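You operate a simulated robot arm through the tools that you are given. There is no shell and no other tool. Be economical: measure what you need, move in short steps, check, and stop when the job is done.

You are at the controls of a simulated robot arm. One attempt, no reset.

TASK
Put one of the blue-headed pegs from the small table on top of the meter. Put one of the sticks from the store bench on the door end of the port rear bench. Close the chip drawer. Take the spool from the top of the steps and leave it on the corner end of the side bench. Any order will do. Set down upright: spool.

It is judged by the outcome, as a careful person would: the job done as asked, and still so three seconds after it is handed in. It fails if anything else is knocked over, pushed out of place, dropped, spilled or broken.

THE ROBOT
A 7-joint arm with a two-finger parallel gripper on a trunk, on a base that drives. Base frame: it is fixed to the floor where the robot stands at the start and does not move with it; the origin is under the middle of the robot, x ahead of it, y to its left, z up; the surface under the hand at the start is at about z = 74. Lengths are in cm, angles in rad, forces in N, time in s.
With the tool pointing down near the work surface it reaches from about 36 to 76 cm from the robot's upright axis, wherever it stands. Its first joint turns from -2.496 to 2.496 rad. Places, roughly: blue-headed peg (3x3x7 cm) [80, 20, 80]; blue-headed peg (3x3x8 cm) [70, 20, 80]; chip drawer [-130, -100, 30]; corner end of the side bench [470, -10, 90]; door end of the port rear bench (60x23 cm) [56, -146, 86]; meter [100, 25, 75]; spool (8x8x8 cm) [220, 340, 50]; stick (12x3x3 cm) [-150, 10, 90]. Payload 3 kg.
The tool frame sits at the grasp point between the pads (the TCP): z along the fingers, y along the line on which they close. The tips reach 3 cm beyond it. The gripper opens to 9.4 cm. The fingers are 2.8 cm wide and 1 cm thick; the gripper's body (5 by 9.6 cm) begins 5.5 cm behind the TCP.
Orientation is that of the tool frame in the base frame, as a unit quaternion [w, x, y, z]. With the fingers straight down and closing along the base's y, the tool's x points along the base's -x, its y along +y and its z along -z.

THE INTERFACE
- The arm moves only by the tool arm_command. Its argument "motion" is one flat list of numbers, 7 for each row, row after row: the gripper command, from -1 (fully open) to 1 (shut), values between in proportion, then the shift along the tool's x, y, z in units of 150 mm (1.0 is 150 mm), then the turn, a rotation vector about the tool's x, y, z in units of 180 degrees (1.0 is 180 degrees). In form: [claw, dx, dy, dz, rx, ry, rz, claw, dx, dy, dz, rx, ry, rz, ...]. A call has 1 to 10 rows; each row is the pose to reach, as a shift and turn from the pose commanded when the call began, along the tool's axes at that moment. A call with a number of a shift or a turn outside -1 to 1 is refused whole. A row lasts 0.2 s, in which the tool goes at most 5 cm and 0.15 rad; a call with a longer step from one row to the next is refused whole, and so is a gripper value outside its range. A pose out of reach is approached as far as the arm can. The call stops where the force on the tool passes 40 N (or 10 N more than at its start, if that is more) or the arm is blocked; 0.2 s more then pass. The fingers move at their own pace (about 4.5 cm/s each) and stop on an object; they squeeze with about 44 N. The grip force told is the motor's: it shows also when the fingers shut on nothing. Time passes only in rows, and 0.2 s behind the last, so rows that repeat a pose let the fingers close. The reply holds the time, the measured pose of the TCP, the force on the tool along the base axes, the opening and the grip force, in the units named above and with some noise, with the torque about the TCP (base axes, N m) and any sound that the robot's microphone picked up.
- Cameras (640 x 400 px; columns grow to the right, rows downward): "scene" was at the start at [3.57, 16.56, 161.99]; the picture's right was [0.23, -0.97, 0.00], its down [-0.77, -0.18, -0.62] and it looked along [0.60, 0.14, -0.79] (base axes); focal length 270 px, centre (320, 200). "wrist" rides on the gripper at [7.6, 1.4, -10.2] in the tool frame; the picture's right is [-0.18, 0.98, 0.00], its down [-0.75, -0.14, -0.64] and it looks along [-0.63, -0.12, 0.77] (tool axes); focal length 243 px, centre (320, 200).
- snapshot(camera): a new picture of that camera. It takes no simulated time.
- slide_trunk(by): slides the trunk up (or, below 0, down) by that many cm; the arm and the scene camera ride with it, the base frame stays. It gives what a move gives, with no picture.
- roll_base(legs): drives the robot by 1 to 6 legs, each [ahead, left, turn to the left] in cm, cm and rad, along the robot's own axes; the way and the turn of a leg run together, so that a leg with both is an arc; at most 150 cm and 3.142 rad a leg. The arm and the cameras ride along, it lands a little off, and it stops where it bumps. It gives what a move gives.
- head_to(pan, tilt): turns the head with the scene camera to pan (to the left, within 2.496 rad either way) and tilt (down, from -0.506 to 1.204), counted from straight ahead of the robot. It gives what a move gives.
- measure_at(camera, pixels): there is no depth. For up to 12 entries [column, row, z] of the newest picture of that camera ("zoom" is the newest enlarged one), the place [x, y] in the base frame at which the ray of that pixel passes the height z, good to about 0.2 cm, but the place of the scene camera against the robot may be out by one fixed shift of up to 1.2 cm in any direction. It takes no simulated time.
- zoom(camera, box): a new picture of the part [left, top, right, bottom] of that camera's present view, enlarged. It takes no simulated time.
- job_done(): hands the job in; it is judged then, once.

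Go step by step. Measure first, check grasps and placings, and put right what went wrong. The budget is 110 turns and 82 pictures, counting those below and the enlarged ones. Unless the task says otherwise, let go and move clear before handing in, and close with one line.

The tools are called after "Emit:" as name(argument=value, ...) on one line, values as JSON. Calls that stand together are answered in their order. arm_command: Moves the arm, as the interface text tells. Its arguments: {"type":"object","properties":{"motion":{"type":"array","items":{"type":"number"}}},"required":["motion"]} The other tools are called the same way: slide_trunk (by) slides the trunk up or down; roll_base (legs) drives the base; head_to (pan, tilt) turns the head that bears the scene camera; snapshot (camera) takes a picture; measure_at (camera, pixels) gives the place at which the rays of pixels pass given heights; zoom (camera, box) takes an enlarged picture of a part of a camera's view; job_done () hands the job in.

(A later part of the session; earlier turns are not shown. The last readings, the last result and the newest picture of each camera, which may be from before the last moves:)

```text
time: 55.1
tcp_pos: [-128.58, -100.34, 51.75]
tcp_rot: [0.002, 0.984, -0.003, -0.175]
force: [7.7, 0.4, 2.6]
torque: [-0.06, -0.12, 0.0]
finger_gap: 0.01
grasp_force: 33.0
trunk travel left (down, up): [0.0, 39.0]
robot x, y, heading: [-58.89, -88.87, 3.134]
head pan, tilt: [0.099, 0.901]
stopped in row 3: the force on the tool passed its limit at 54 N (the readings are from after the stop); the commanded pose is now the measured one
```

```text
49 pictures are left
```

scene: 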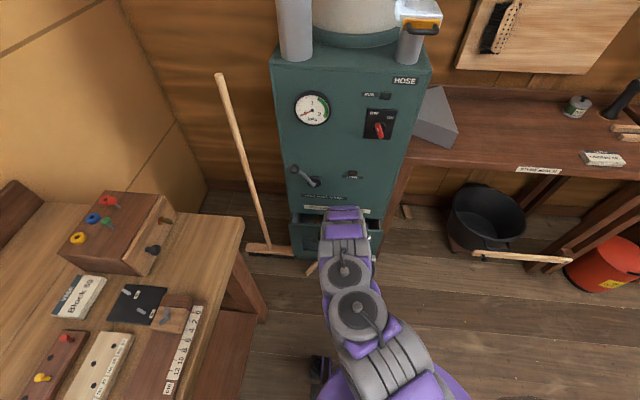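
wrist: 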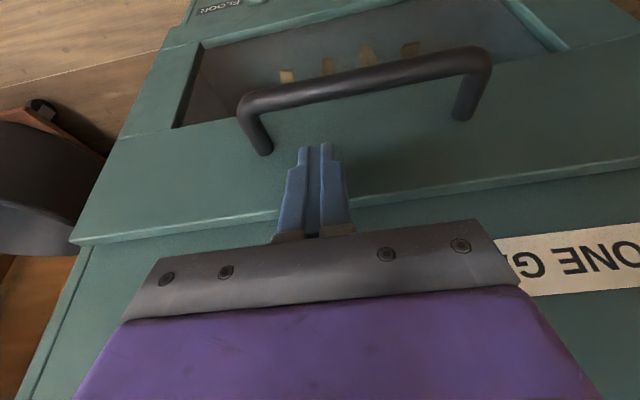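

The rim now sits flush against the body (no gap along the row 240-180 line) and the push stopped at 54 N. I back off and check with the scene camera.

Emit:
roll_base(legs=[[-25, 0, 0]])

Emit:
arm_command(motion=[-1, -0.1, -0.1, -0.3, 0, 0.04, 0, -1, -0.2, -0.2, -0.55, 0, 0.08, 0, -1, -0.3, -0.3, -0.8, 0, 0.116, 0])

Emit:
slide_trunk(by=25)

Emit:
head_to(pan=0.0, tilt=0.75)

Emit:
snapshot(camera="scene")

```text
time: 56.9
tcp_pos: [-103.95, -100.38, 51.68]
tcp_rot: [0.001, 0.984, -0.004, -0.176]
force: [0.5, 0.3, 0.3]
torque: [0.01, 0.0, 0.0]
finger_gap: 0.02
grasp_force: 33.0
trunk travel left (down, up): [0.0, 39.0]
robot x, y, heading: [-34.39, -89.12, 3.134]
head pan, tilt: [0.099, 0.901]
```

```text
time: 57.7
tcp_pos: [-103.52, -95.77, 64.39]
tcp_rot: [0.003, 1.0, -0.003, 0.006]
force: [0.0, 0.8, -0.1]
torque: [-0.02, 0.0, 0.02]
finger_gap: 6.85
grasp_force: 0.0
trunk travel left (down, up): [0.0, 39.0]
robot x, y, heading: [-34.29, -88.95, 3.135]
head pan, tilt: [0.099, 0.901]
```

```text
time: 60.2
tcp_pos: [-103.72, -95.78, 89.13]
tcp_rot: [0.002, 1.0, -0.004, 0.004]
force: [-0.2, -0.5, -0.2]
torque: [0.01, 0.0, -0.01]
finger_gap: 9.41
grasp_force: 0.0
trunk travel left (down, up): [-25.0, 14.0]
robot x, y, heading: [-34.56, -89.33, 3.132]
head pan, tilt: [0.099, 0.901]
```

```text
time: 61.0
tcp_pos: [-103.81, -95.99, 89.24]
tcp_rot: [0.002, 1.0, -0.003, 0.003]
force: [0.2, -0.2, -0.5]
torque: [0.03, 0.01, 0.0]
finger_gap: 9.38
grasp_force: 0.1
trunk travel left (down, up): [-25.0, 14.0]
robot x, y, heading: [-34.66, -89.35, 3.133]
head pan, tilt: [0.0, 0.75]
```

```text
48 pictures are left
```

scene: 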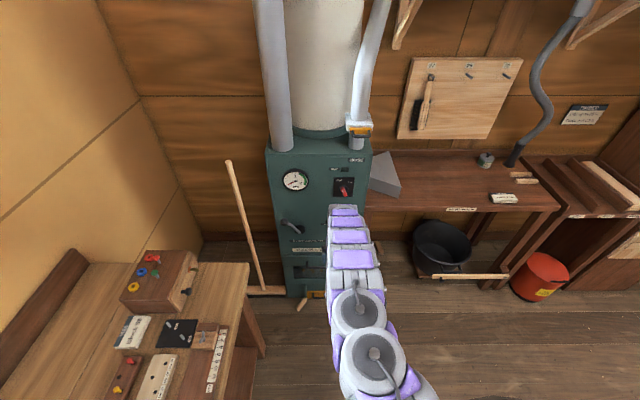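

The drawer looks flush. I zoom to confirm, and look at the sticks.

Emit:
zoom(camera="scene", box=[250, 180, 400, 310])

Emit:
zoom(camera="scene", box=[440, 120, 600, 240])

Emit:
measure_at(camera="scene", pixels=[[525, 180, 90], [505, 275, 20], [560, 208, 88], [370, 205, 88], [430, 275, 10], [540, 300, 0], [590, 214, 85]])

```text
3.08 times, centred on (325, 245) of scene
```

zoom: 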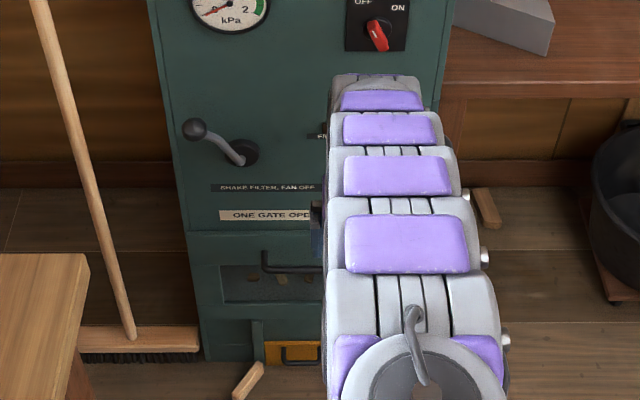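

```text
3.33 times, centred on (520, 180) of scene
```

zoom: 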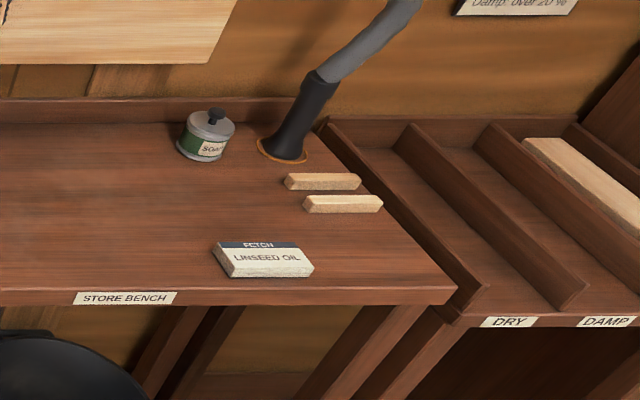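

```text
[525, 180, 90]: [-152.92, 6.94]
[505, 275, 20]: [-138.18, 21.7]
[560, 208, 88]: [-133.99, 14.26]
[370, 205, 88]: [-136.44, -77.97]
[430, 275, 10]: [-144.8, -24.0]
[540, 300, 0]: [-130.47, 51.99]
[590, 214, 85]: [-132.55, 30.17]
```

The drawer is flush. The two sticks lie along y on the store bench near x = -150 to -153, y about 7. I raise the trunk, move right and ahead in front of the bench, and look.

Emit:
slide_trunk(by=14)

Emit:
roll_base(legs=[[0, -97, 0], [33, 0, 0]])

Emit:
snapshot(camera="wrist")

Emit:
snapshot(camera="scene")

```text
time: 62.6
tcp_pos: [-103.7, -95.84, 103.32]
tcp_rot: [0.001, 1.0, -0.004, 0.005]
force: [0.4, 0.9, 0.7]
torque: [0.01, 0.0, 0.02]
finger_gap: 9.42
grasp_force: 0.0
trunk travel left (down, up): [-39.0, 0.0]
robot x, y, heading: [-34.62, -89.2, 3.13]
head pan, tilt: [0.0, 0.75]
```

```text
time: 69.4
tcp_pos: [-136.01, -0.49, 103.19]
tcp_rot: [0.002, 1.0, 0.0, 0.005]
force: [-0.2, 0.0, 0.0]
torque: [-0.01, -0.01, -0.04]
finger_gap: 9.38
grasp_force: 0.1
trunk travel left (down, up): [-39.0, 0.0]
robot x, y, heading: [-66.85, 6.73, 3.14]
head pan, tilt: [0.0, 0.75]
```

```text
45 pictures are left
```

wrist: 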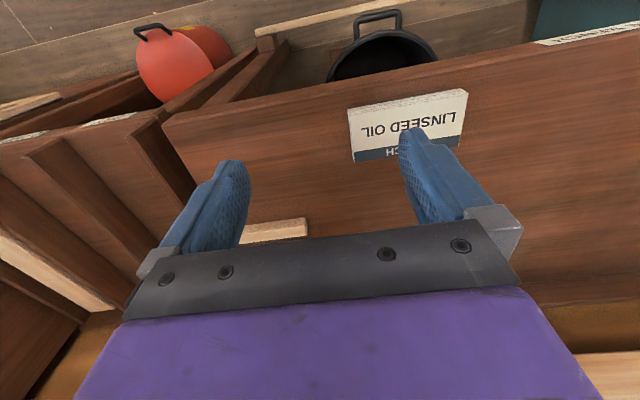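

```text
44 pictures are left
```

scene: 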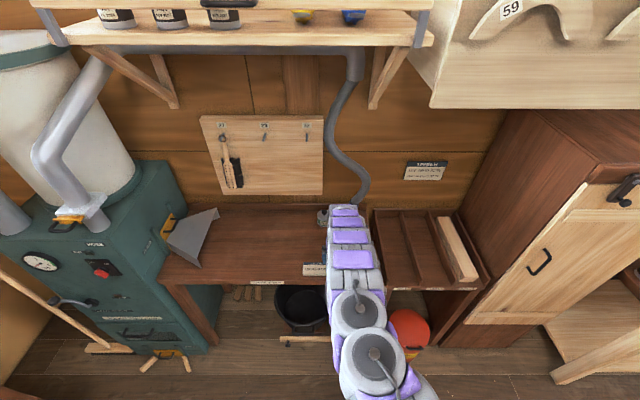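

One stick's end is at (275,232). I rotate the hand 90° about its axis so the fingers close across the sticks.

Emit:
measure_at(camera="wrist", pixels=[[300, 228, 88], [300, 228, 90], [244, 238, 88], [350, 112, 88], [467, 90, 88], [165, 122, 86]])

Emit:
arm_command(motion=[-1, 0, 0, 0, 0, 0, 0.045, -1, 0, 0, 0, 0, 0, 0.09, -1, 0, 0, 0, 0, 0, 0.135, -1, 0, 0, 0, 0, 0, 0.18, -1, 0, 0, 0, 0, 0, 0.225, -1, 0, 0, 0, 0, 0, 0.27, -1, 0, 0, 0, 0, 0, 0.315, -1, 0, 0, 0, 0, 0, 0.36, -1, 0, 0, 0, 0, 0, 0.405, -1, 0, 0, 0, 0, 0, 0.45])

Emit:
arm_command(motion=[-1, 0, -0.2, 0, 0, 0, 0.045, -1, 0, -0.4, 0, 0, 0, 0.05, -1, 0, -0.6, 0, 0, 0, 0.05, -1, 0, -0.67, 0, 0, 0, 0.05])

Emit:
snapshot(camera="wrist")

```text
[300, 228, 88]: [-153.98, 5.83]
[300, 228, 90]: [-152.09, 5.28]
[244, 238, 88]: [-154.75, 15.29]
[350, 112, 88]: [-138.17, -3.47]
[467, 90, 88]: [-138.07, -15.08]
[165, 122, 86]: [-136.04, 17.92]
```

```text
time: 71.6
tcp_pos: [-135.78, -0.26, 103.43]
tcp_rot: [0.001, 0.759, -0.651, 0.005]
force: [0.3, 0.2, -1.3]
torque: [0.01, 0.0, 0.01]
finger_gap: 9.38
grasp_force: 0.1
trunk travel left (down, up): [-39.0, 0.0]
robot x, y, heading: [-66.55, 6.97, 3.141]
head pan, tilt: [0.0, 0.75]
```

```text
time: 72.6
tcp_pos: [-125.81, 1.51, 103.27]
tcp_rot: [0.0, -0.707, 0.708, -0.003]
force: [-0.6, 0.0, 0.0]
torque: [-0.03, 0.0, 0.0]
finger_gap: 9.41
grasp_force: 0.0
trunk travel left (down, up): [-39.0, 0.0]
robot x, y, heading: [-66.9, 6.85, 3.137]
head pan, tilt: [0.0, 0.75]
```

```text
43 pictures are left
```

wrist: 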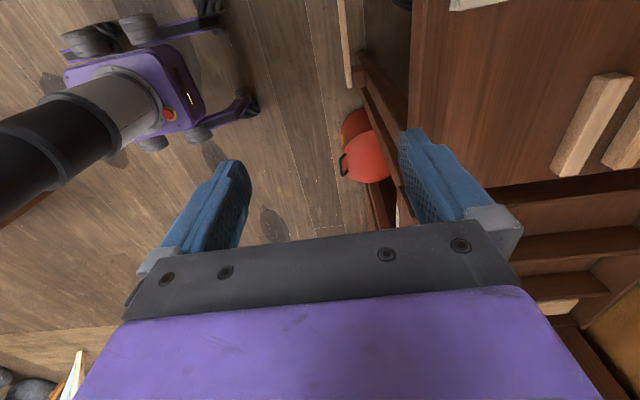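

I moved the wrong way in x (tool y now points to -x). The front stick shows at (592,125); I measure it.

Emit:
measure_at(camera="wrist", pixels=[[618, 77, 88], [566, 168, 88], [592, 124, 88], [592, 124, 90], [640, 110, 88], [412, 100, 86]])

Emit:
arm_command(motion=[-1, 0, 0.3, 0, 0, 0, 0, -1, 0, 0.6, 0, 0, 0, 0, -1, 0, 0.9, 0, 0, 0, 0, -1, 0, 1, 0, 0, 0, 0])

Emit:
arm_command(motion=[-1, 0, 0.3, 0, 0, 0, 0, -1, 0, 0.5, 0, 0, 0, 0, -1, 0, 0.5, 0, 0, 0, 0])

Emit:
snapshot(camera="wrist")

```text
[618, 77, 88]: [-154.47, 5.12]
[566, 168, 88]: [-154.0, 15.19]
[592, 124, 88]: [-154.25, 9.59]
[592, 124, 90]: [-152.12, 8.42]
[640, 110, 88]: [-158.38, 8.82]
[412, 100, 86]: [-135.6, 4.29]
```

```text
time: 73.6
tcp_pos: [-141.13, 1.19, 103.25]
tcp_rot: [0.0, 0.708, -0.707, 0.005]
force: [-0.8, -0.4, 1.0]
torque: [-0.01, -0.01, 0.03]
finger_gap: 9.36
grasp_force: 0.1
trunk travel left (down, up): [-39.0, 0.0]
robot x, y, heading: [-66.78, 6.46, 3.142]
head pan, tilt: [0.0, 0.75]
```

```text
time: 74.4
tcp_pos: [-141.12, 1.4, 103.18]
tcp_rot: [0.001, -0.707, 0.708, -0.004]
force: [-0.2, -0.1, 0.2]
torque: [0.0, 0.01, -0.01]
finger_gap: 9.39
grasp_force: 0.1
out of reach, approached as far as the arm can: row 1, 2, 3
trunk travel left (down, up): [-39.0, 0.0]
robot x, y, heading: [-66.66, 6.61, 3.138]
head pan, tilt: [0.0, 0.75]
```

```text
42 pictures are left
```

wrist: 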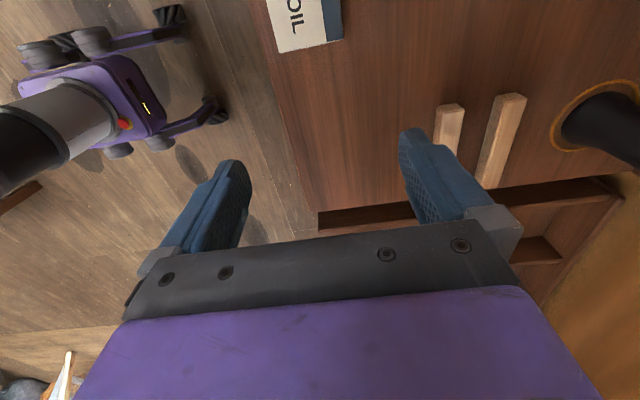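

Out of reach at 74 cm. I shift the hand to y = 10 and roll 13 cm nearer; the hose nozzle is further back (x about -170).

Emit:
arm_command(motion=[-1, -0.29, 0, 0, 0, 0, 0, -1, -0.57, 0, 0, 0, 0, 0, -1, -0.57, 0, 0, 0, 0, 0])

Emit:
roll_base(legs=[[11.5, 0, 0]])

Emit:
snapshot(camera="wrist")

```text
time: 75.2
tcp_pos: [-141.19, 10.01, 103.3]
tcp_rot: [0.0, -0.706, 0.708, -0.006]
force: [-0.1, 0.6, 0.3]
torque: [0.01, 0.0, 0.02]
finger_gap: 9.41
grasp_force: 0.1
trunk travel left (down, up): [-39.0, 0.0]
robot x, y, heading: [-66.71, 6.86, 3.137]
head pan, tilt: [0.0, 0.75]
```

```text
time: 76.4
tcp_pos: [-152.56, 9.7, 103.35]
tcp_rot: [-0.001, -0.706, 0.708, -0.003]
force: [-1.3, 0.4, -0.4]
torque: [-0.02, -0.01, -0.01]
finger_gap: 9.4
grasp_force: 0.1
trunk travel left (down, up): [-39.0, 0.0]
robot x, y, heading: [-77.65, 6.39, 3.133]
head pan, tilt: [0.0, 0.75]
```

```text
41 pictures are left
```

wrist: 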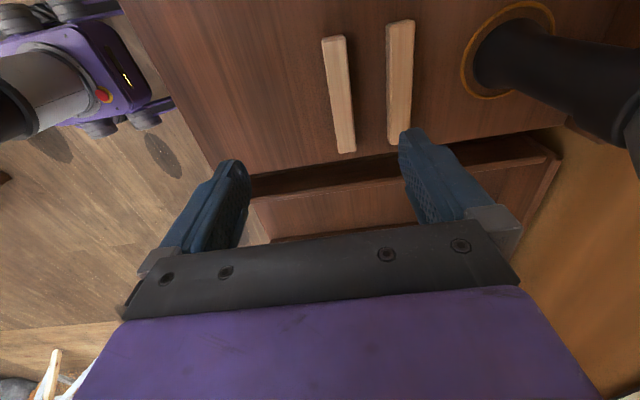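

Both sticks are clear now: the front one runs (333,38)-(346,152), the other (400,22)-(400,142). Zoom and measure.

Emit:
zoom(camera="wrist", box=[270, 0, 470, 160])

Emit:
measure_at(camera="wrist", pixels=[[322, 38, 88], [345, 36, 88], [337, 154, 88], [356, 151, 88], [386, 24, 88], [387, 142, 88], [340, 95, 88], [340, 95, 90], [340, 95, 86]])

```text
2.50 times, centred on (370, 80) of wrist
```

zoom: 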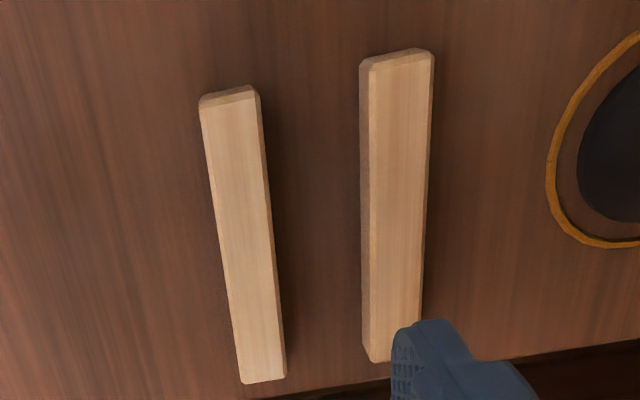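

```text
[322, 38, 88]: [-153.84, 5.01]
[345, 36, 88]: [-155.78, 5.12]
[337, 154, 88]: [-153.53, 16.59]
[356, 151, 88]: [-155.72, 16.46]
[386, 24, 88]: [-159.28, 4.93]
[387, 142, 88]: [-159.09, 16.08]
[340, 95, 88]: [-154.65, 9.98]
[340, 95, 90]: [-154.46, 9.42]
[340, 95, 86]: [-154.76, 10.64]
```

The front stick's centre is (-154.7,10.7), about 2.1 cm wide with 3.3 cm to its neighbour. I narrow the gripper to half-open so it fits the gap and descend partway.

Emit:
arm_command(motion=[0, -0.067, 0.14, 0.2, 0, 0, 0, 0, -0.067, 0.14, 0.4, 0, 0, 0, 0, -0.067, 0.14, 0.6, 0, 0, 0, 0, -0.067, 0.14, 0.6, 0, 0, 0])

Emit:
snapshot(camera="wrist")

Emit:
measure_at(camera="wrist", pixels=[[320, 95, 90], [320, 95, 88], [320, 95, 86], [320, 150, 88]])

```text
time: 77.4
tcp_pos: [-152.43, 10.01, 103.47]
tcp_rot: [-0.002, -0.706, 0.708, -0.004]
force: [-0.6, 0.7, 0.1]
torque: [-0.01, 0.01, 0.0]
finger_gap: 4.72
grasp_force: 0.1
out of reach, approached as far as the arm can: row 1, 2, 3, 4
trunk travel left (down, up): [-39.0, 0.0]
robot x, y, heading: [-77.45, 6.69, 3.136]
head pan, tilt: [0.0, 0.75]
```

```text
39 pictures are left
```

wrist: 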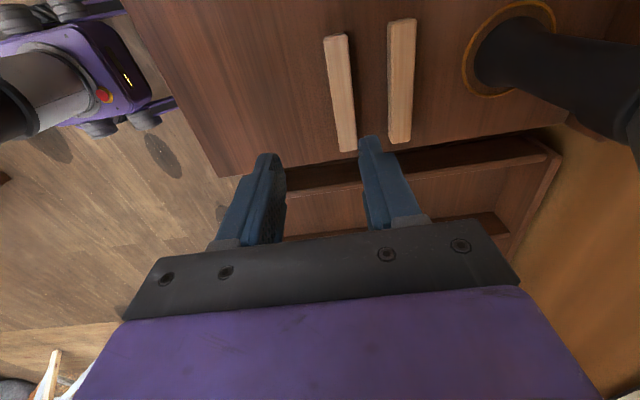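

```text
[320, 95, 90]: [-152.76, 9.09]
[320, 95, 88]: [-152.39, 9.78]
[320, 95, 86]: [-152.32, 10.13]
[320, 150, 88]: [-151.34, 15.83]
```

Still at the reach limit. I pull the hand back 10 cm, then roll 12 cm nearer.

Emit:
arm_command(motion=[0, -0.03, -0.3, 0, 0, 0, 0, 0, -0.047, -0.6, 0, 0, 0, 0, 0, -0.047, -0.67, 0, 0, 0, 0])

Emit:
roll_base(legs=[[12, 0, 0]])

Emit:
arm_command(motion=[0, 0, 0, 0.2, 0, 0, 0, 0, 0, 0, 0.4, 0, 0, 0, 0, 0, 0, 0.55, 0, 0, 0, 0, 0, 0, 0.55, 0, 0, 0])

Emit:
snapshot(camera="wrist")

```text
time: 78.2
tcp_pos: [-142.18, 10.68, 103.14]
tcp_rot: [-0.002, -0.706, 0.708, -0.004]
force: [0.0, -0.6, 0.9]
torque: [0.03, 0.01, 0.0]
finger_gap: 4.72
grasp_force: 0.1
trunk travel left (down, up): [-39.0, 0.0]
robot x, y, heading: [-78.05, 7.07, 3.14]
head pan, tilt: [0.0, 0.75]
```

```text
time: 79.4
tcp_pos: [-154.38, 10.68, 103.28]
tcp_rot: [0.0, 0.707, -0.707, 0.002]
force: [0.8, -0.3, -0.5]
torque: [0.02, -0.01, 0.04]
finger_gap: 4.69
grasp_force: 0.1
trunk travel left (down, up): [-39.0, 0.0]
robot x, y, heading: [-89.71, 6.9, 3.141]
head pan, tilt: [0.0, 0.75]
```

```text
time: 80.4
tcp_pos: [-154.2, 10.53, 95.08]
tcp_rot: [0.003, 0.707, -0.707, 0.003]
force: [0.6, -0.2, -0.6]
torque: [-0.01, -0.02, 0.0]
finger_gap: 4.72
grasp_force: 0.1
trunk travel left (down, up): [-39.0, 0.0]
robot x, y, heading: [-89.75, 6.62, 3.136]
head pan, tilt: [0.0, 0.75]
```

```text
38 pictures are left
```

wrist: 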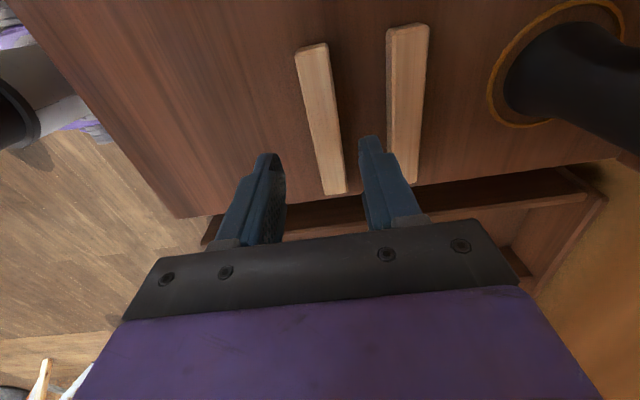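

I re-measure the stick from here.

Emit:
measure_at(camera="wrist", pixels=[[311, 47, 88], [337, 190, 88], [322, 120, 88], [322, 120, 86], [311, 47, 86], [337, 190, 86], [388, 110, 88]])

```text
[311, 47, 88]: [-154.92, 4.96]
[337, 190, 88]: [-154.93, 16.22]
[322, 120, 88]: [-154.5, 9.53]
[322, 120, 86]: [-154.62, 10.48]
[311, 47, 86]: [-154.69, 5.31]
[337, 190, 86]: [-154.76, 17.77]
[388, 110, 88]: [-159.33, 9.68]
```

Stick centre (-154.8,10.7), top near z 88. I correct 0.6 cm and descend gently toward the bench.

Emit:
arm_command(motion=[0, 0, 0.04, 0.15, 0, 0, 0, 0, 0, 0.04, 0.3, 0, 0, 0, 0, 0, 0.04, 0.34, 0, 0, 0, 0, 0, 0.04, 0.36, 0, 0, 0])

Emit:
snapshot(camera="wrist")

```text
time: 81.4
tcp_pos: [-154.65, 10.58, 89.71]
tcp_rot: [-0.001, -0.707, 0.707, -0.003]
force: [-0.1, 0.6, 0.8]
torque: [0.01, 0.01, -0.03]
finger_gap: 4.71
grasp_force: 0.1
trunk travel left (down, up): [-39.0, 0.0]
robot x, y, heading: [-90.26, 6.78, 3.139]
head pan, tilt: [0.0, 0.75]
```

```text
37 pictures are left
```

wrist: 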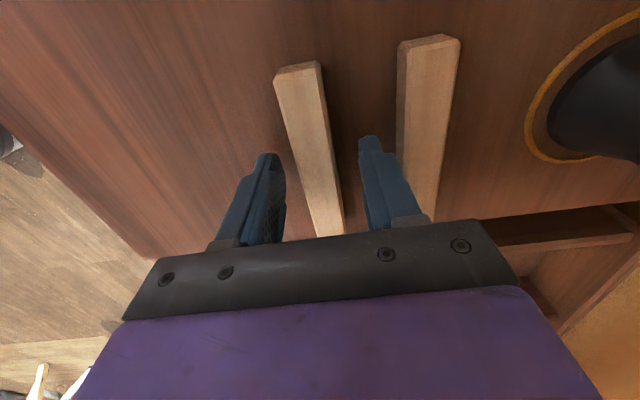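

Fingers straddle the stick with tips at about z 86.7. I lower a bit further and close.

Emit:
arm_command(motion=[0, 0, 0, 0.02, 0, 0, 0, 0, 0, 0, 0.04, 0, 0, 0, 0, 0, 0, 0.04, 0, 0, 0])

Emit:
arm_command(motion=[1, 0, 0, 0, 0, 0, 0, 1, 0, 0, 0, 0, 0, 0, 1, 0, 0, 0, 0, 0, 0, 1, 0, 0, 0, 0, 0, 0])

Emit:
snapshot(camera="wrist")

```text
time: 82.2
tcp_pos: [-154.66, 10.54, 89.1]
tcp_rot: [0.002, 0.707, -0.707, 0.003]
force: [-0.4, 0.1, -0.7]
torque: [-0.04, -0.02, 0.0]
finger_gap: 4.7
grasp_force: 0.0
trunk travel left (down, up): [-39.0, 0.0]
robot x, y, heading: [-89.95, 7.0, 3.14]
head pan, tilt: [0.0, 0.75]
```

```text
time: 83.2
tcp_pos: [-154.67, 10.55, 89.0]
tcp_rot: [0.001, 0.707, -0.707, 0.003]
force: [-0.5, -0.3, 0.2]
torque: [-0.02, 0.01, -0.02]
finger_gap: 2.07
grasp_force: 44.3
trunk travel left (down, up): [-39.0, 0.0]
robot x, y, heading: [-89.61, 7.19, 3.144]
head pan, tilt: [0.0, 0.75]
```

```text
36 pictures are left
```

wrist: 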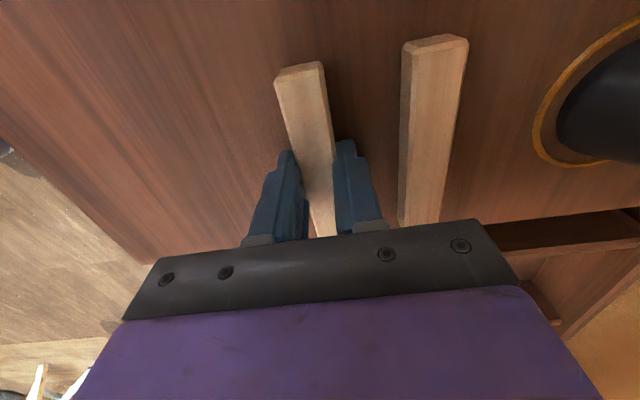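

The stick is gripped (gap 2.07). I lift it, back out and drive to face the door end of the port rear bench.

Emit:
arm_command(motion=[1, 0, 0, -0.2, 0, 0, 0, 1, 0, 0, -0.5, 0, 0, 0, 1, 0, 0, -0.8, 0, 0, 0, 1, 0, 0, -1, 0, 0, 0])

Emit:
roll_base(legs=[[-50, 0, 0], [0, 65, 0], [-96, 0, 0], [0, 0, 1.571]])

Emit:
head_to(pan=0.2, tilt=0.75)

Emit:
snapshot(camera="scene")

Emit:
snapshot(camera="wrist")

```text
time: 84.2
tcp_pos: [-154.57, 10.56, 104.19]
tcp_rot: [0.001, 0.708, -0.706, 0.003]
force: [0.0, -0.2, 0.2]
torque: [0.0, 0.03, 0.02]
finger_gap: 2.03
grasp_force: 43.8
trunk travel left (down, up): [-39.0, 0.0]
robot x, y, heading: [-89.73, 6.82, 3.135]
head pan, tilt: [0.0, 0.75]
```

```text
time: 98.7
tcp_pos: [50.72, -121.81, 104.16]
tcp_rot: [-0.001, 1.0, -0.005, 0.002]
force: [-1.3, -0.4, 0.1]
torque: [0.02, -0.02, -0.01]
finger_gap: 2.06
grasp_force: 43.9
trunk travel left (down, up): [-39.0, 0.0]
robot x, y, heading: [55.4, -57.06, -1.585]
head pan, tilt: [0.0, 0.75]
```

```text
time: 99.4
tcp_pos: [50.82, -121.49, 104.46]
tcp_rot: [0.0, 1.0, -0.005, 0.003]
force: [0.6, 0.4, -0.6]
torque: [0.02, -0.01, -0.01]
finger_gap: 2.05
grasp_force: 44.2
trunk travel left (down, up): [-39.0, 0.0]
robot x, y, heading: [55.74, -56.97, -1.582]
head pan, tilt: [0.201, 0.75]
```

```text
35 pictures are left
```

scene: 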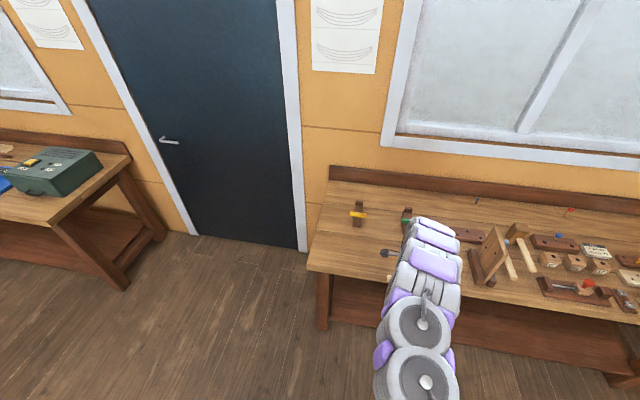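

```text
34 pictures are left
```

wrist: 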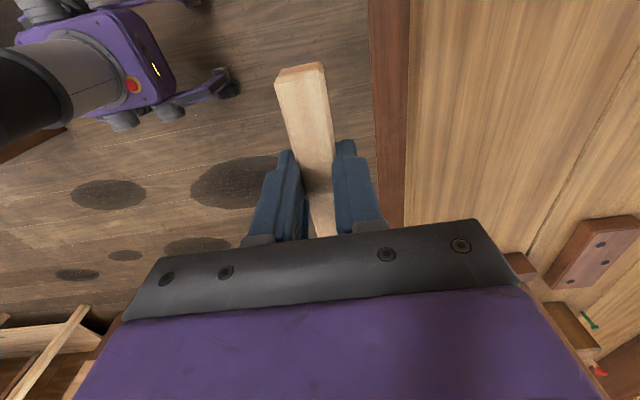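

The bench's left (door) end is bare around (345,245), in front of the yellow stop at (358,213). I measure the free patch.

Emit:
measure_at(camera="scene", pixels=[[308, 270, 86], [330, 190, 86], [358, 220, 86], [345, 245, 86], [375, 255, 86], [360, 278, 86], [405, 222, 86]])

Emit:
zoom(camera="scene", box=[300, 160, 480, 290])

```text
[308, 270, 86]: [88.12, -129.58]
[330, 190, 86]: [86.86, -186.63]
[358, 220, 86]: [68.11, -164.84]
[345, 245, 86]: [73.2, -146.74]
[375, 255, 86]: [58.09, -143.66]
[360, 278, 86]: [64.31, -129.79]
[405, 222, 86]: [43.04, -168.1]
```

```text
3.08 times, centred on (390, 225) of scene
```

zoom: 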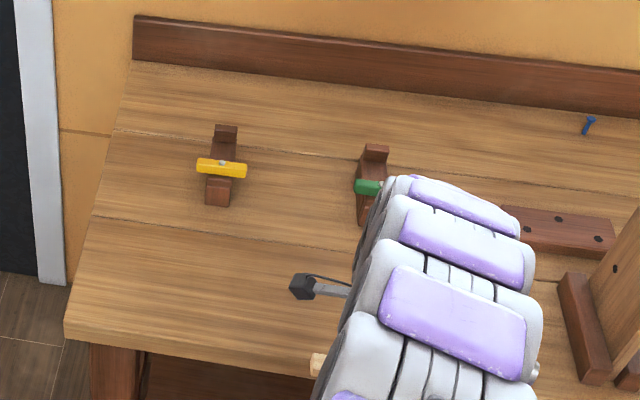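

I'll set it at about (58,-144). I shift the hand 7 cm in +x, roll 22.5 cm ahead and descend partway.

Emit:
arm_command(motion=[1, 0.25, 0, 0, 0, 0, 0, 1, 0.47, 0, 0, 0, 0, 0, 1, 0.47, 0, 0, 0, 0, 0])

Emit:
roll_base(legs=[[22.5, 0, 0]])

Emit:
arm_command(motion=[1, 0, 0, 0.3, 0, 0, 0, 1, 0, 0, 0.6, 0, 0, 0, 1, 0, 0, 0.8, 0, 0, 0, 1, 0, 0, 0.8, 0, 0, 0])

Emit:
snapshot(camera="scene")

Emit:
snapshot(camera="wrist")

```text
time: 100.2
tcp_pos: [57.73, -121.76, 104.29]
tcp_rot: [0.0, 1.0, -0.006, 0.003]
force: [-0.2, -0.5, -0.1]
torque: [0.0, -0.01, 0.05]
finger_gap: 2.05
grasp_force: 44.2
trunk travel left (down, up): [-39.0, 0.0]
robot x, y, heading: [55.28, -56.97, -1.588]
head pan, tilt: [0.201, 0.75]
```

```text
time: 101.9
tcp_pos: [57.37, -143.65, 104.33]
tcp_rot: [0.0, 1.0, -0.007, 0.002]
force: [0.3, 0.5, -0.8]
torque: [-0.01, 0.0, -0.01]
finger_gap: 2.05
grasp_force: 44.2
trunk travel left (down, up): [-39.0, 0.0]
robot x, y, heading: [55.38, -79.02, -1.588]
head pan, tilt: [0.201, 0.75]
```

```text
time: 102.9
tcp_pos: [57.23, -143.39, 92.51]
tcp_rot: [0.002, 1.0, -0.007, 0.002]
force: [0.6, -0.7, 0.2]
torque: [-0.01, 0.0, 0.02]
finger_gap: 2.04
grasp_force: 44.4
trunk travel left (down, up): [-39.0, 0.0]
robot x, y, heading: [55.29, -78.98, -1.591]
head pan, tilt: [0.201, 0.75]
```

```text
32 pictures are left
```

scene: 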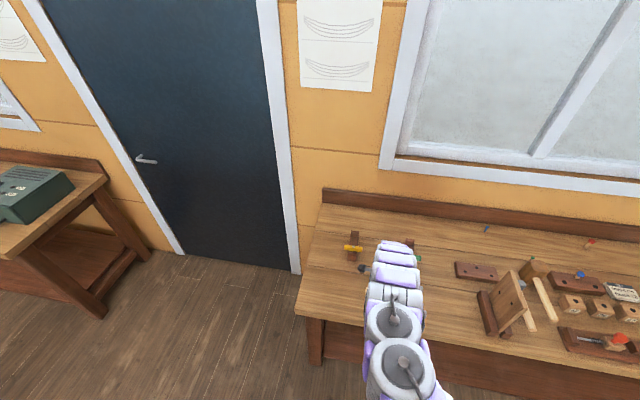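

```text
31 pictures are left
```

wrist: 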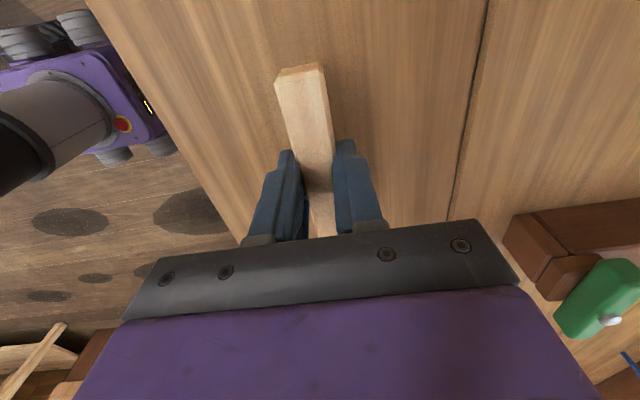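

The spot beneath is bare and over the bench. I lower in small steps until contact.

Emit:
arm_command(motion=[1, 0, 0, 0.05, 0, 0, 0, 1, 0, 0, 0.1, 0, 0, 0, 1, 0, 0, 0.15, 0, 0, 0, 1, 0, 0, 0.18, 0, 0, 0, 1, 0, 0, 0.2, 0, 0, 0])

Emit:
arm_command(motion=[1, 0, 0, 0.013, 0, 0, 0, 1, 0, 0, 0.026, 0, 0, 0])

```text
time: 104.1
tcp_pos: [57.49, -143.49, 89.42]
tcp_rot: [0.002, 1.0, -0.007, 0.002]
force: [-0.5, -0.1, -0.9]
torque: [-0.02, 0.02, 0.01]
finger_gap: 2.04
grasp_force: 44.2
trunk travel left (down, up): [-39.0, 0.0]
robot x, y, heading: [54.79, -78.86, -1.589]
head pan, tilt: [0.201, 0.75]
```

```text
time: 104.7
tcp_pos: [57.39, -143.39, 89.19]
tcp_rot: [0.002, 1.0, -0.006, 0.002]
force: [0.5, -0.1, 1.3]
torque: [0.03, -0.15, 0.03]
finger_gap: 2.05
grasp_force: 44.1
trunk travel left (down, up): [-39.0, 0.0]
robot x, y, heading: [55.12, -78.87, -1.582]
head pan, tilt: [0.201, 0.75]
```

Emit:
arm_command(motion=[1, 0, 0, 0.013, 0, 0, 0, 1, 0, 0, 0.013, 0, 0, 0])

```text
time: 105.3
tcp_pos: [57.49, -143.38, 89.09]
tcp_rot: [0.004, 1.0, -0.007, 0.003]
force: [3.0, 0.0, 20.7]
torque: [0.08, -0.19, 0.03]
finger_gap: 2.03
grasp_force: 43.9
trunk travel left (down, up): [-39.0, 0.0]
robot x, y, heading: [55.08, -79.11, -1.583]
head pan, tilt: [0.201, 0.75]
```

Contact at 20.7 N on z: the stick rests on the bench. I ease off a millimetre, open and rise, then look.

Emit:
arm_command(motion=[1, 0, 0, -0.007, 0, 0, 0, 0.3, 0, 0, -0.007, 0, 0, 0, 0, 0, 0, -0.007, 0, 0, 0, 0, 0, 0, -0.007, 0, 0, 0, 0, 0, 0, -0.007, 0, 0, 0])

Emit:
arm_command(motion=[0, 0, 0, -0.2, 0, 0, 0, 0, 0, 0, -0.5, 0, 0, 0, 0, 0, 0, -0.8, 0, 0, 0, 0, 0, 0, -1, 0, 0, 0])

Emit:
snapshot(camera="wrist")

```text
time: 106.5
tcp_pos: [57.33, -143.48, 89.01]
tcp_rot: [0.003, 1.0, -0.007, 0.003]
force: [1.0, -10.5, 12.9]
torque: [0.03, 0.14, 0.07]
finger_gap: 4.1
grasp_force: 0.2
trunk travel left (down, up): [-39.0, 0.0]
robot x, y, heading: [55.5, -78.94, -1.586]
head pan, tilt: [0.201, 0.75]
```

```text
time: 107.5
tcp_pos: [57.14, -143.29, 103.99]
tcp_rot: [0.002, 1.0, -0.007, 0.002]
force: [-0.7, -0.5, -0.4]
torque: [0.0, 0.02, 0.01]
finger_gap: 4.69
grasp_force: 0.1
trunk travel left (down, up): [-39.0, 0.0]
robot x, y, heading: [55.21, -78.64, -1.59]
head pan, tilt: [0.201, 0.75]
```

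```text
30 pictures are left
```

wrist: 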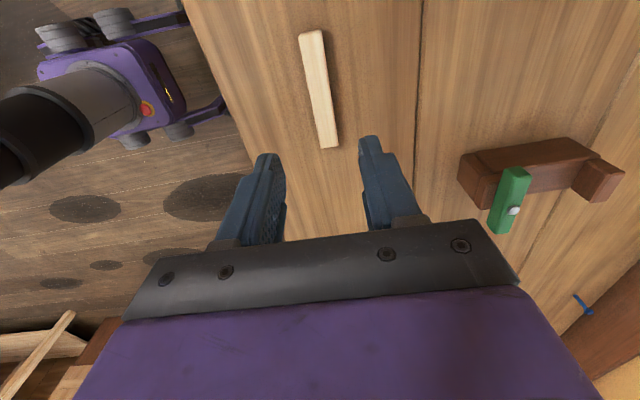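

The stick lies on the bench at the door end. Now the spool: I back off, turn to face +x, drive past the small table and look toward the steps.

Emit:
roll_base(legs=[[-22, 0, 0], [0, 0, 1.588], [105, 0, 0], [0, 0, 1.3]])

Emit:
head_to(pan=0.15, tilt=0.45)

Emit:
snapshot(camera="scene")

```text
time: 121.2
tcp_pos: [176.17, 4.93, 103.89]
tcp_rot: [-0.002, 0.155, 0.988, 0.002]
force: [0.5, -0.2, 1.4]
torque: [0.0, 0.02, 0.02]
finger_gap: 4.71
grasp_force: 0.0
trunk travel left (down, up): [-39.0, 0.0]
robot x, y, heading: [159.54, -57.62, 1.255]
head pan, tilt: [0.201, 0.75]
```

```text
time: 122.0
tcp_pos: [176.01, 4.91, 104.07]
tcp_rot: [-0.003, 0.153, 0.988, 0.003]
force: [-0.8, 0.8, -0.9]
torque: [-0.02, -0.03, 0.01]
finger_gap: 4.69
grasp_force: 0.1
trunk travel left (down, up): [-39.0, 0.0]
robot x, y, heading: [159.12, -57.33, 1.256]
head pan, tilt: [0.15, 0.45]
```

```text
29 pictures are left
```

scene: 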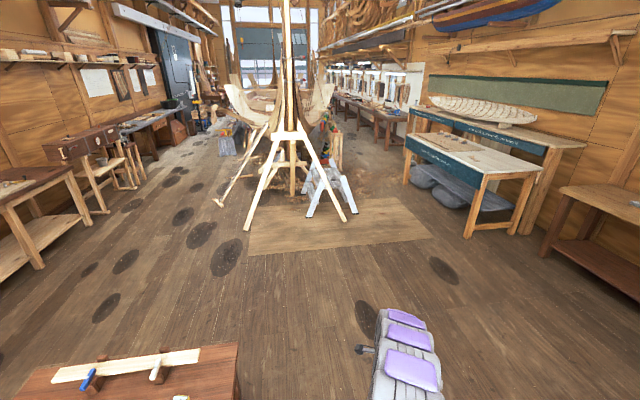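

I see a boat frame with a pale-blue stool/steps at (330,185). Zoom there.

Emit:
zoom(camera="scene", box=[200, 70, 440, 240])

Emit:
measure_at(camera="scene", pixels=[[245, 230, 0], [356, 213, 0], [308, 216, 0], [350, 222, 0], [330, 165, 50], [220, 206, 0], [430, 240, 0], [250, 255, 0], [465, 236, 0], [405, 185, 0]])

```text
2.35 times, centred on (320, 155) of scene
```

zoom: 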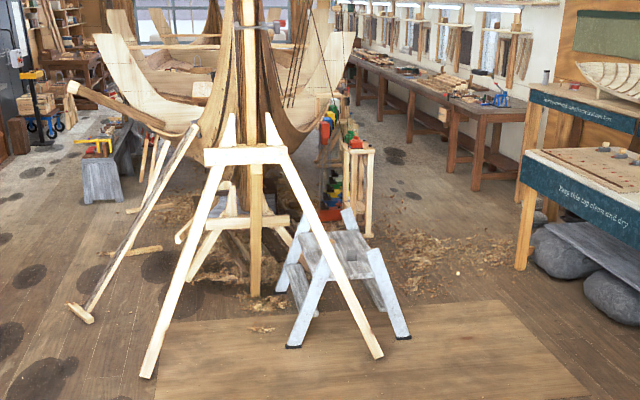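

```text
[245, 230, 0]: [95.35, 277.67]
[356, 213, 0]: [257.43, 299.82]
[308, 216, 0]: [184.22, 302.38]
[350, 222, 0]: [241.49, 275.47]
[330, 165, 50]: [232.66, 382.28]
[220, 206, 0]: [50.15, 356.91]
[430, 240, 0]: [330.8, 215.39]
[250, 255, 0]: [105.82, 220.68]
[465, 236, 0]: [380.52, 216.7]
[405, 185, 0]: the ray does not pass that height
```

The steps stand near (185-257, 300) with the shore's leg foot at (241,275) in front. I drive to the right-front of them for a closer look.

Emit:
roll_base(legs=[[0, 0, 0.315], [0, -130, 0], [148, 0, 0], [90, 0, 0]])

Emit:
head_to(pan=0.5, tilt=0.6)

Emit:
snapshot(camera="scene")

```text
time: 140.8
tcp_pos: [277.33, 246.32, 103.96]
tcp_rot: [-0.004, -0.013, 1.0, 0.003]
force: [0.3, 0.7, -0.8]
torque: [0.01, -0.01, -0.06]
finger_gap: 4.7
grasp_force: 0.1
trunk travel left (down, up): [-39.0, 0.0]
robot x, y, heading: [281.86, 182.27, 1.589]
head pan, tilt: [0.15, 0.45]
```

```text
time: 141.6
tcp_pos: [277.3, 246.12, 104.09]
tcp_rot: [-0.003, -0.013, 1.0, 0.003]
force: [-0.3, -0.4, 0.3]
torque: [0.02, 0.02, 0.03]
finger_gap: 4.68
grasp_force: 0.0
trunk travel left (down, up): [-39.0, 0.0]
robot x, y, heading: [282.06, 182.4, 1.596]
head pan, tilt: [0.499, 0.6]
```

```text
27 pictures are left
```

scene: 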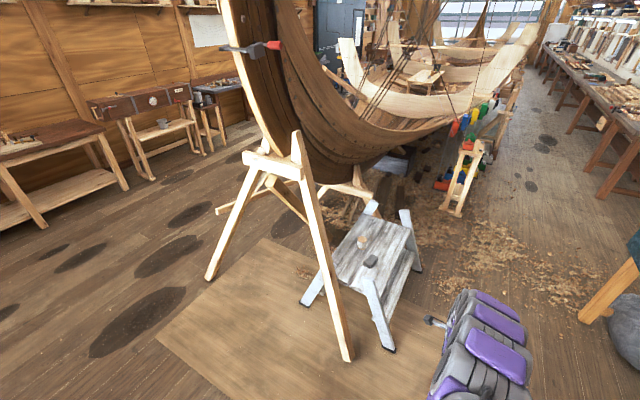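

Objects are on the top of the steps at (362,242) and (371,262). Zoom.

Emit:
zoom(camera="scene", box=[290, 190, 440, 360])

Emit:
measure_at(camera="scene", pixels=[[362, 242, 48], [362, 242, 52], [371, 262, 48], [348, 355, 0], [391, 348, 0], [418, 268, 0], [335, 285, 45], [365, 293, 45], [375, 215, 45], [410, 225, 45], [297, 135, 90]])

```text
2.35 times, centred on (365, 275) of scene
```

zoom: 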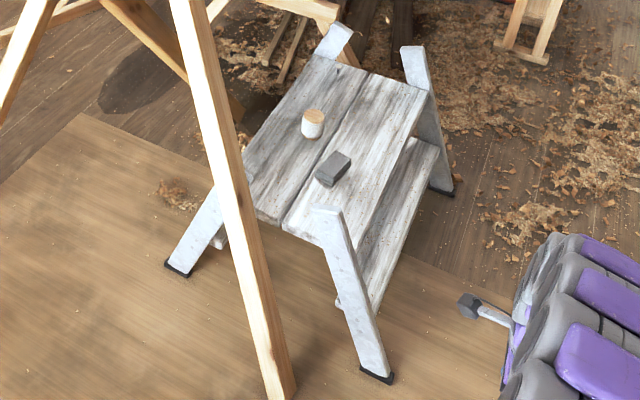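

```text
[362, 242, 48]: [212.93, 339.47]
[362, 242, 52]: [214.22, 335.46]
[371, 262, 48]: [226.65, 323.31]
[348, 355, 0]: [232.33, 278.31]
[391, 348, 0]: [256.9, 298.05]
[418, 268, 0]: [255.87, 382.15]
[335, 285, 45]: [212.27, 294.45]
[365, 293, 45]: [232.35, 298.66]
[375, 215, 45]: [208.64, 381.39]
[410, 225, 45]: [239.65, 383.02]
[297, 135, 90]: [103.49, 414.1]
```

The white spool with wooden top is near (213.5,338), the grey block near (226,323). I'll approach from the +x side; first I turn the wrist back 90°, and look down at my own base to learn its footprint.

Emit:
measure_at(camera="scene", pixels=[[590, 315, 0], [640, 280, 0], [448, 210, 0], [392, 340, 10], [365, 300, 20]])

Emit:
arm_command(motion=[0, 0, 0, 0, 0, 0, -0.046, -0.2, 0, 0, 0, 0, 0, -0.092, -0.4, 0, 0, 0, 0, 0, -0.138, -0.6, 0, 0, 0, 0, 0, -0.184, -0.8, 0, 0, 0, 0, 0, -0.23, -1, 0, 0, 0, 0, 0, -0.276, -1, 0, 0, 0, 0, 0, -0.322, -1, 0, 0, 0, 0, 0, -0.368, -1, 0, 0, 0, 0, 0, -0.414, -1, 0, 0, 0, 0, 0, -0.46])

Emit:
arm_command(motion=[-1, 0, 0, 0, 0, 0, -0.043, -1, 0, 0, 0, 0, 0, -0.043])

Emit:
head_to(pan=0.6, tilt=1.2)

Emit:
snapshot(camera="scene")

```text
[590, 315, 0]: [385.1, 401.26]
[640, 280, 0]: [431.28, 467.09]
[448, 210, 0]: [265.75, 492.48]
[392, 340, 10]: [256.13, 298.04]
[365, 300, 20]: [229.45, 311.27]
```

```text
time: 143.8
tcp_pos: [277.38, 246.14, 104.1]
tcp_rot: [0.001, -0.672, 0.74, 0.005]
force: [0.4, 0.3, -0.7]
torque: [-0.01, -0.02, 0.02]
finger_gap: 9.37
grasp_force: 0.0
trunk travel left (down, up): [-39.0, 0.0]
robot x, y, heading: [282.16, 182.01, 1.594]
head pan, tilt: [0.499, 0.6]
```

```text
time: 144.4
tcp_pos: [277.44, 246.27, 104.14]
tcp_rot: [0.0, 0.72, -0.694, -0.005]
force: [-0.7, 0.8, -0.2]
torque: [-0.03, 0.04, 0.0]
finger_gap: 9.4
grasp_force: 0.2
trunk travel left (down, up): [-39.0, 0.0]
robot x, y, heading: [281.88, 182.72, 1.594]
head pan, tilt: [0.499, 0.6]
```

```text
time: 145.4
tcp_pos: [277.39, 246.15, 104.17]
tcp_rot: [0.0, 0.719, -0.695, -0.005]
force: [-0.1, 0.0, -0.2]
torque: [-0.03, 0.02, -0.01]
finger_gap: 9.38
grasp_force: 0.1
trunk travel left (down, up): [-39.0, 0.0]
robot x, y, heading: [281.84, 182.67, 1.595]
head pan, tilt: [0.6, 1.201]
```

```text
25 pictures are left
```

scene: 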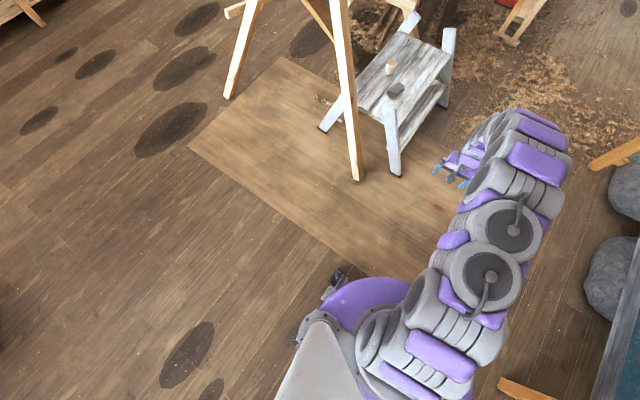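

Emit:
measure_at(camera="scene", pixels=[[337, 272, 3], [322, 295, 3], [400, 277, 25], [582, 285, 5], [610, 170, 10], [590, 165, 5], [497, 382, 0], [390, 68, 52], [397, 88, 48], [397, 178, 0], [437, 85, 22]])

Emit:
zoom(camera="scene", box=[310, 0, 470, 190])

```text
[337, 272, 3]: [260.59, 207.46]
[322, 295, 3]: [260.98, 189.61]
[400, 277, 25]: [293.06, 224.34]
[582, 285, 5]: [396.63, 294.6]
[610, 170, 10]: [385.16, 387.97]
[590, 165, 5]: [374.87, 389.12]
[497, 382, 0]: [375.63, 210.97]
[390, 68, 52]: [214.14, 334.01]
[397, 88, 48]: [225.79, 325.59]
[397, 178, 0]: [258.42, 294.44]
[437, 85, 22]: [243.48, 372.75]
```

```text
2.11 times, centred on (390, 95) of scene
```

zoom: 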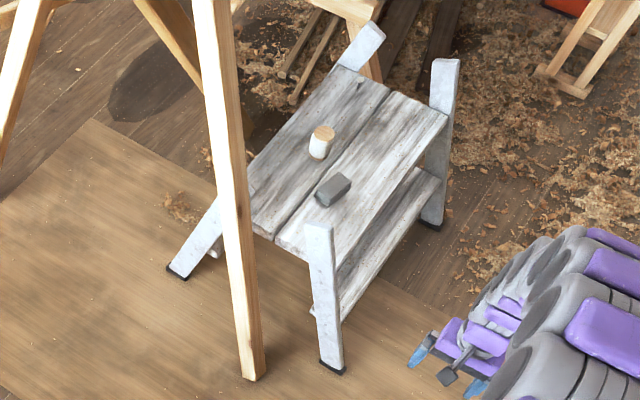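

The base reaches about 27 cm ahead and 22 cm to each side; feet of the steps are at x about 257, y 298 and 382. I drive to (300,336), turn to face -x, and look.

Emit:
roll_base(legs=[[0, -21, 0], [148, 0, 0], [5, 0, 0], [0, 0, 1.55]])

Emit:
head_to(pan=0.3, tilt=1.0)

Emit:
snapshot(camera="scene")

Emit:
snapshot(camera="wrist")

```text
time: 158.2
tcp_pos: [233.71, 328.86, 104.12]
tcp_rot: [0.004, 1.0, 0.022, -0.005]
force: [1.1, 0.4, 1.2]
torque: [0.03, 0.02, 0.01]
finger_gap: 9.41
grasp_force: 0.0
trunk travel left (down, up): [-39.0, 0.0]
robot x, y, heading: [297.33, 333.89, -3.109]
head pan, tilt: [0.6, 1.201]
```

```text
time: 159.0
tcp_pos: [233.74, 328.78, 104.35]
tcp_rot: [0.003, 1.0, 0.022, -0.005]
force: [0.7, -0.1, 0.0]
torque: [-0.01, -0.01, 0.02]
finger_gap: 9.41
grasp_force: 0.0
trunk travel left (down, up): [-39.0, 0.0]
robot x, y, heading: [297.26, 333.79, -3.112]
head pan, tilt: [0.3, 1.0]
```

```text
23 pictures are left
```

scene: 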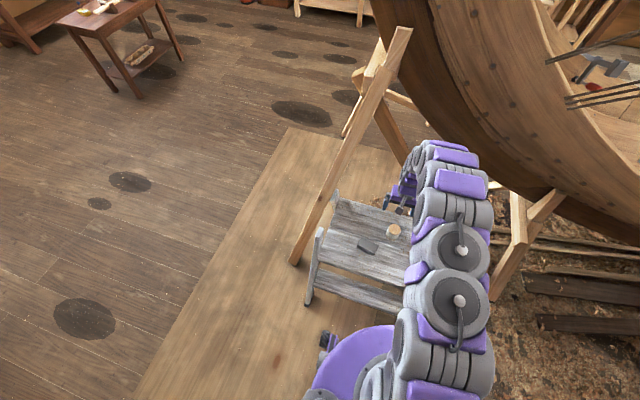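

```text
22 pictures are left
```

wrist: 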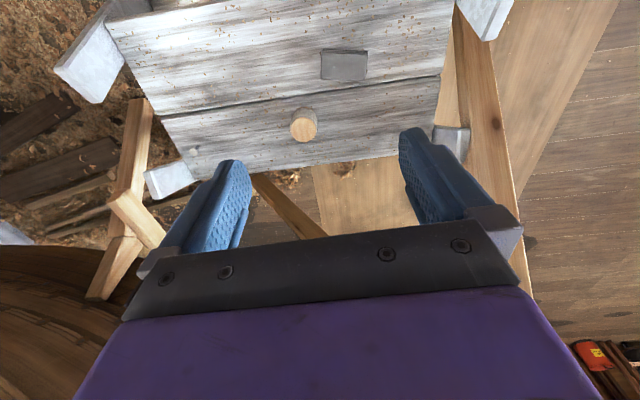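

The wrist view shows the spool top at (303,126). I measure it at several heights, with the plank and block.

Emit:
measure_at(camera="wrist", pixels=[[303, 130, 54], [303, 130, 52], [303, 130, 50], [303, 108, 44], [303, 108, 46], [344, 65, 46], [165, 110, 45], [440, 75, 45], [130, 15, 45], [445, 0, 45]])

Emit:
zoom(camera="wrist", box=[220, 30, 400, 170])

```text
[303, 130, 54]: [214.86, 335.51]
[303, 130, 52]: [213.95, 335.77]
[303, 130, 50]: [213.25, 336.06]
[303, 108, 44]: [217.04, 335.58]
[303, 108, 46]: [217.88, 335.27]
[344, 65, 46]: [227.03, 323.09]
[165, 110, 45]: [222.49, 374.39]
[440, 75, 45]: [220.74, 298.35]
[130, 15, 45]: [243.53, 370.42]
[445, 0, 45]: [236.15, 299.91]
```

```text
2.86 times, centred on (310, 100) of wrist
```

zoom: 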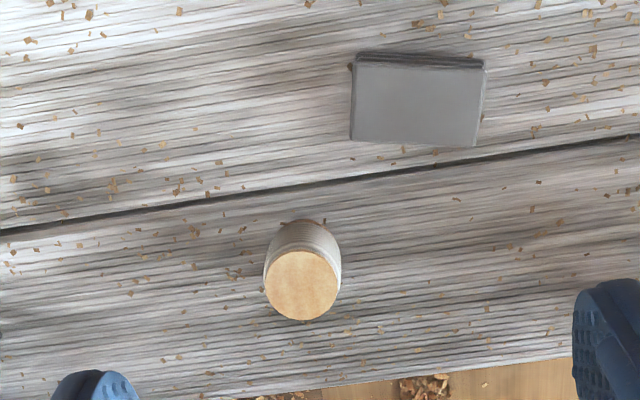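

The spool is about 7 cm across, centred near (214,335.7). I lower the trunk and roll a little nearer, tilt the hand 20° forward for reach, then look again.

Emit:
roll_base(legs=[[14, 0, -0.03]])

Emit:
arm_command(motion=[-1, 0, 0, -0.03, 0, -0.04, 0, -1, 0, 0, -0.05, 0, -0.08, 0, -1, 0, 0, -0.05, 0, -0.115, 0, -1, 0, 0, -0.05, 0, -0.115, 0])

Emit:
slide_trunk(by=-32)

Emit:
snapshot(camera="wrist")

```text
time: 160.4
tcp_pos: [219.34, 330.57, 104.22]
tcp_rot: [0.003, 1.0, 0.006, -0.004]
force: [0.1, -0.5, 0.0]
torque: [0.02, 0.0, 0.0]
finger_gap: 9.36
grasp_force: 0.0
trunk travel left (down, up): [-39.0, 0.0]
robot x, y, heading: [283.11, 333.84, 3.141]
head pan, tilt: [0.3, 1.0]
```

```text
time: 161.4
tcp_pos: [219.72, 330.53, 105.06]
tcp_rot: [0.004, 0.983, 0.005, -0.186]
force: [0.7, -0.2, -0.2]
torque: [0.0, 0.03, -0.01]
finger_gap: 9.4
grasp_force: 0.1
trunk travel left (down, up): [-39.0, 0.0]
robot x, y, heading: [283.59, 333.75, 3.14]
head pan, tilt: [0.3, 1.0]
```

```text
time: 164.6
tcp_pos: [219.89, 330.62, 73.11]
tcp_rot: [0.003, 0.983, 0.004, -0.185]
force: [0.2, 0.1, 0.5]
torque: [0.04, 0.01, 0.0]
finger_gap: 9.38
grasp_force: 0.1
trunk travel left (down, up): [-7.0, 32.0]
robot x, y, heading: [283.42, 333.45, 3.143]
head pan, tilt: [0.3, 1.0]
```

```text
20 pictures are left
```

wrist: 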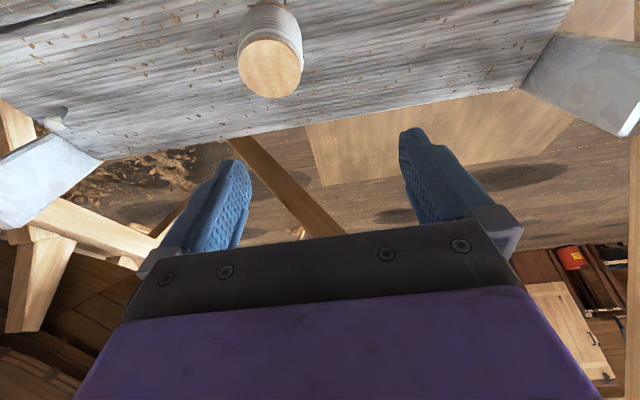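

The spool top is at (270,68). Measure again for triangulation.

Emit:
measure_at(camera="wrist", pixels=[[270, 68, 54], [270, 68, 52], [270, 68, 50], [240, 68, 53], [301, 68, 53], [274, 6, 45], [260, 133, 45], [640, 40, 55], [60, 160, 55]])

```text
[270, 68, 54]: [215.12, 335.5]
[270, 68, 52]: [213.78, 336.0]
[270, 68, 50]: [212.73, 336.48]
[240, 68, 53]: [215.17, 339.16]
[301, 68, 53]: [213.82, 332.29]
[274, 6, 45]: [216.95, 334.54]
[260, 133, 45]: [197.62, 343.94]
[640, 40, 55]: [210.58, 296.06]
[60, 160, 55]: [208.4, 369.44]
```

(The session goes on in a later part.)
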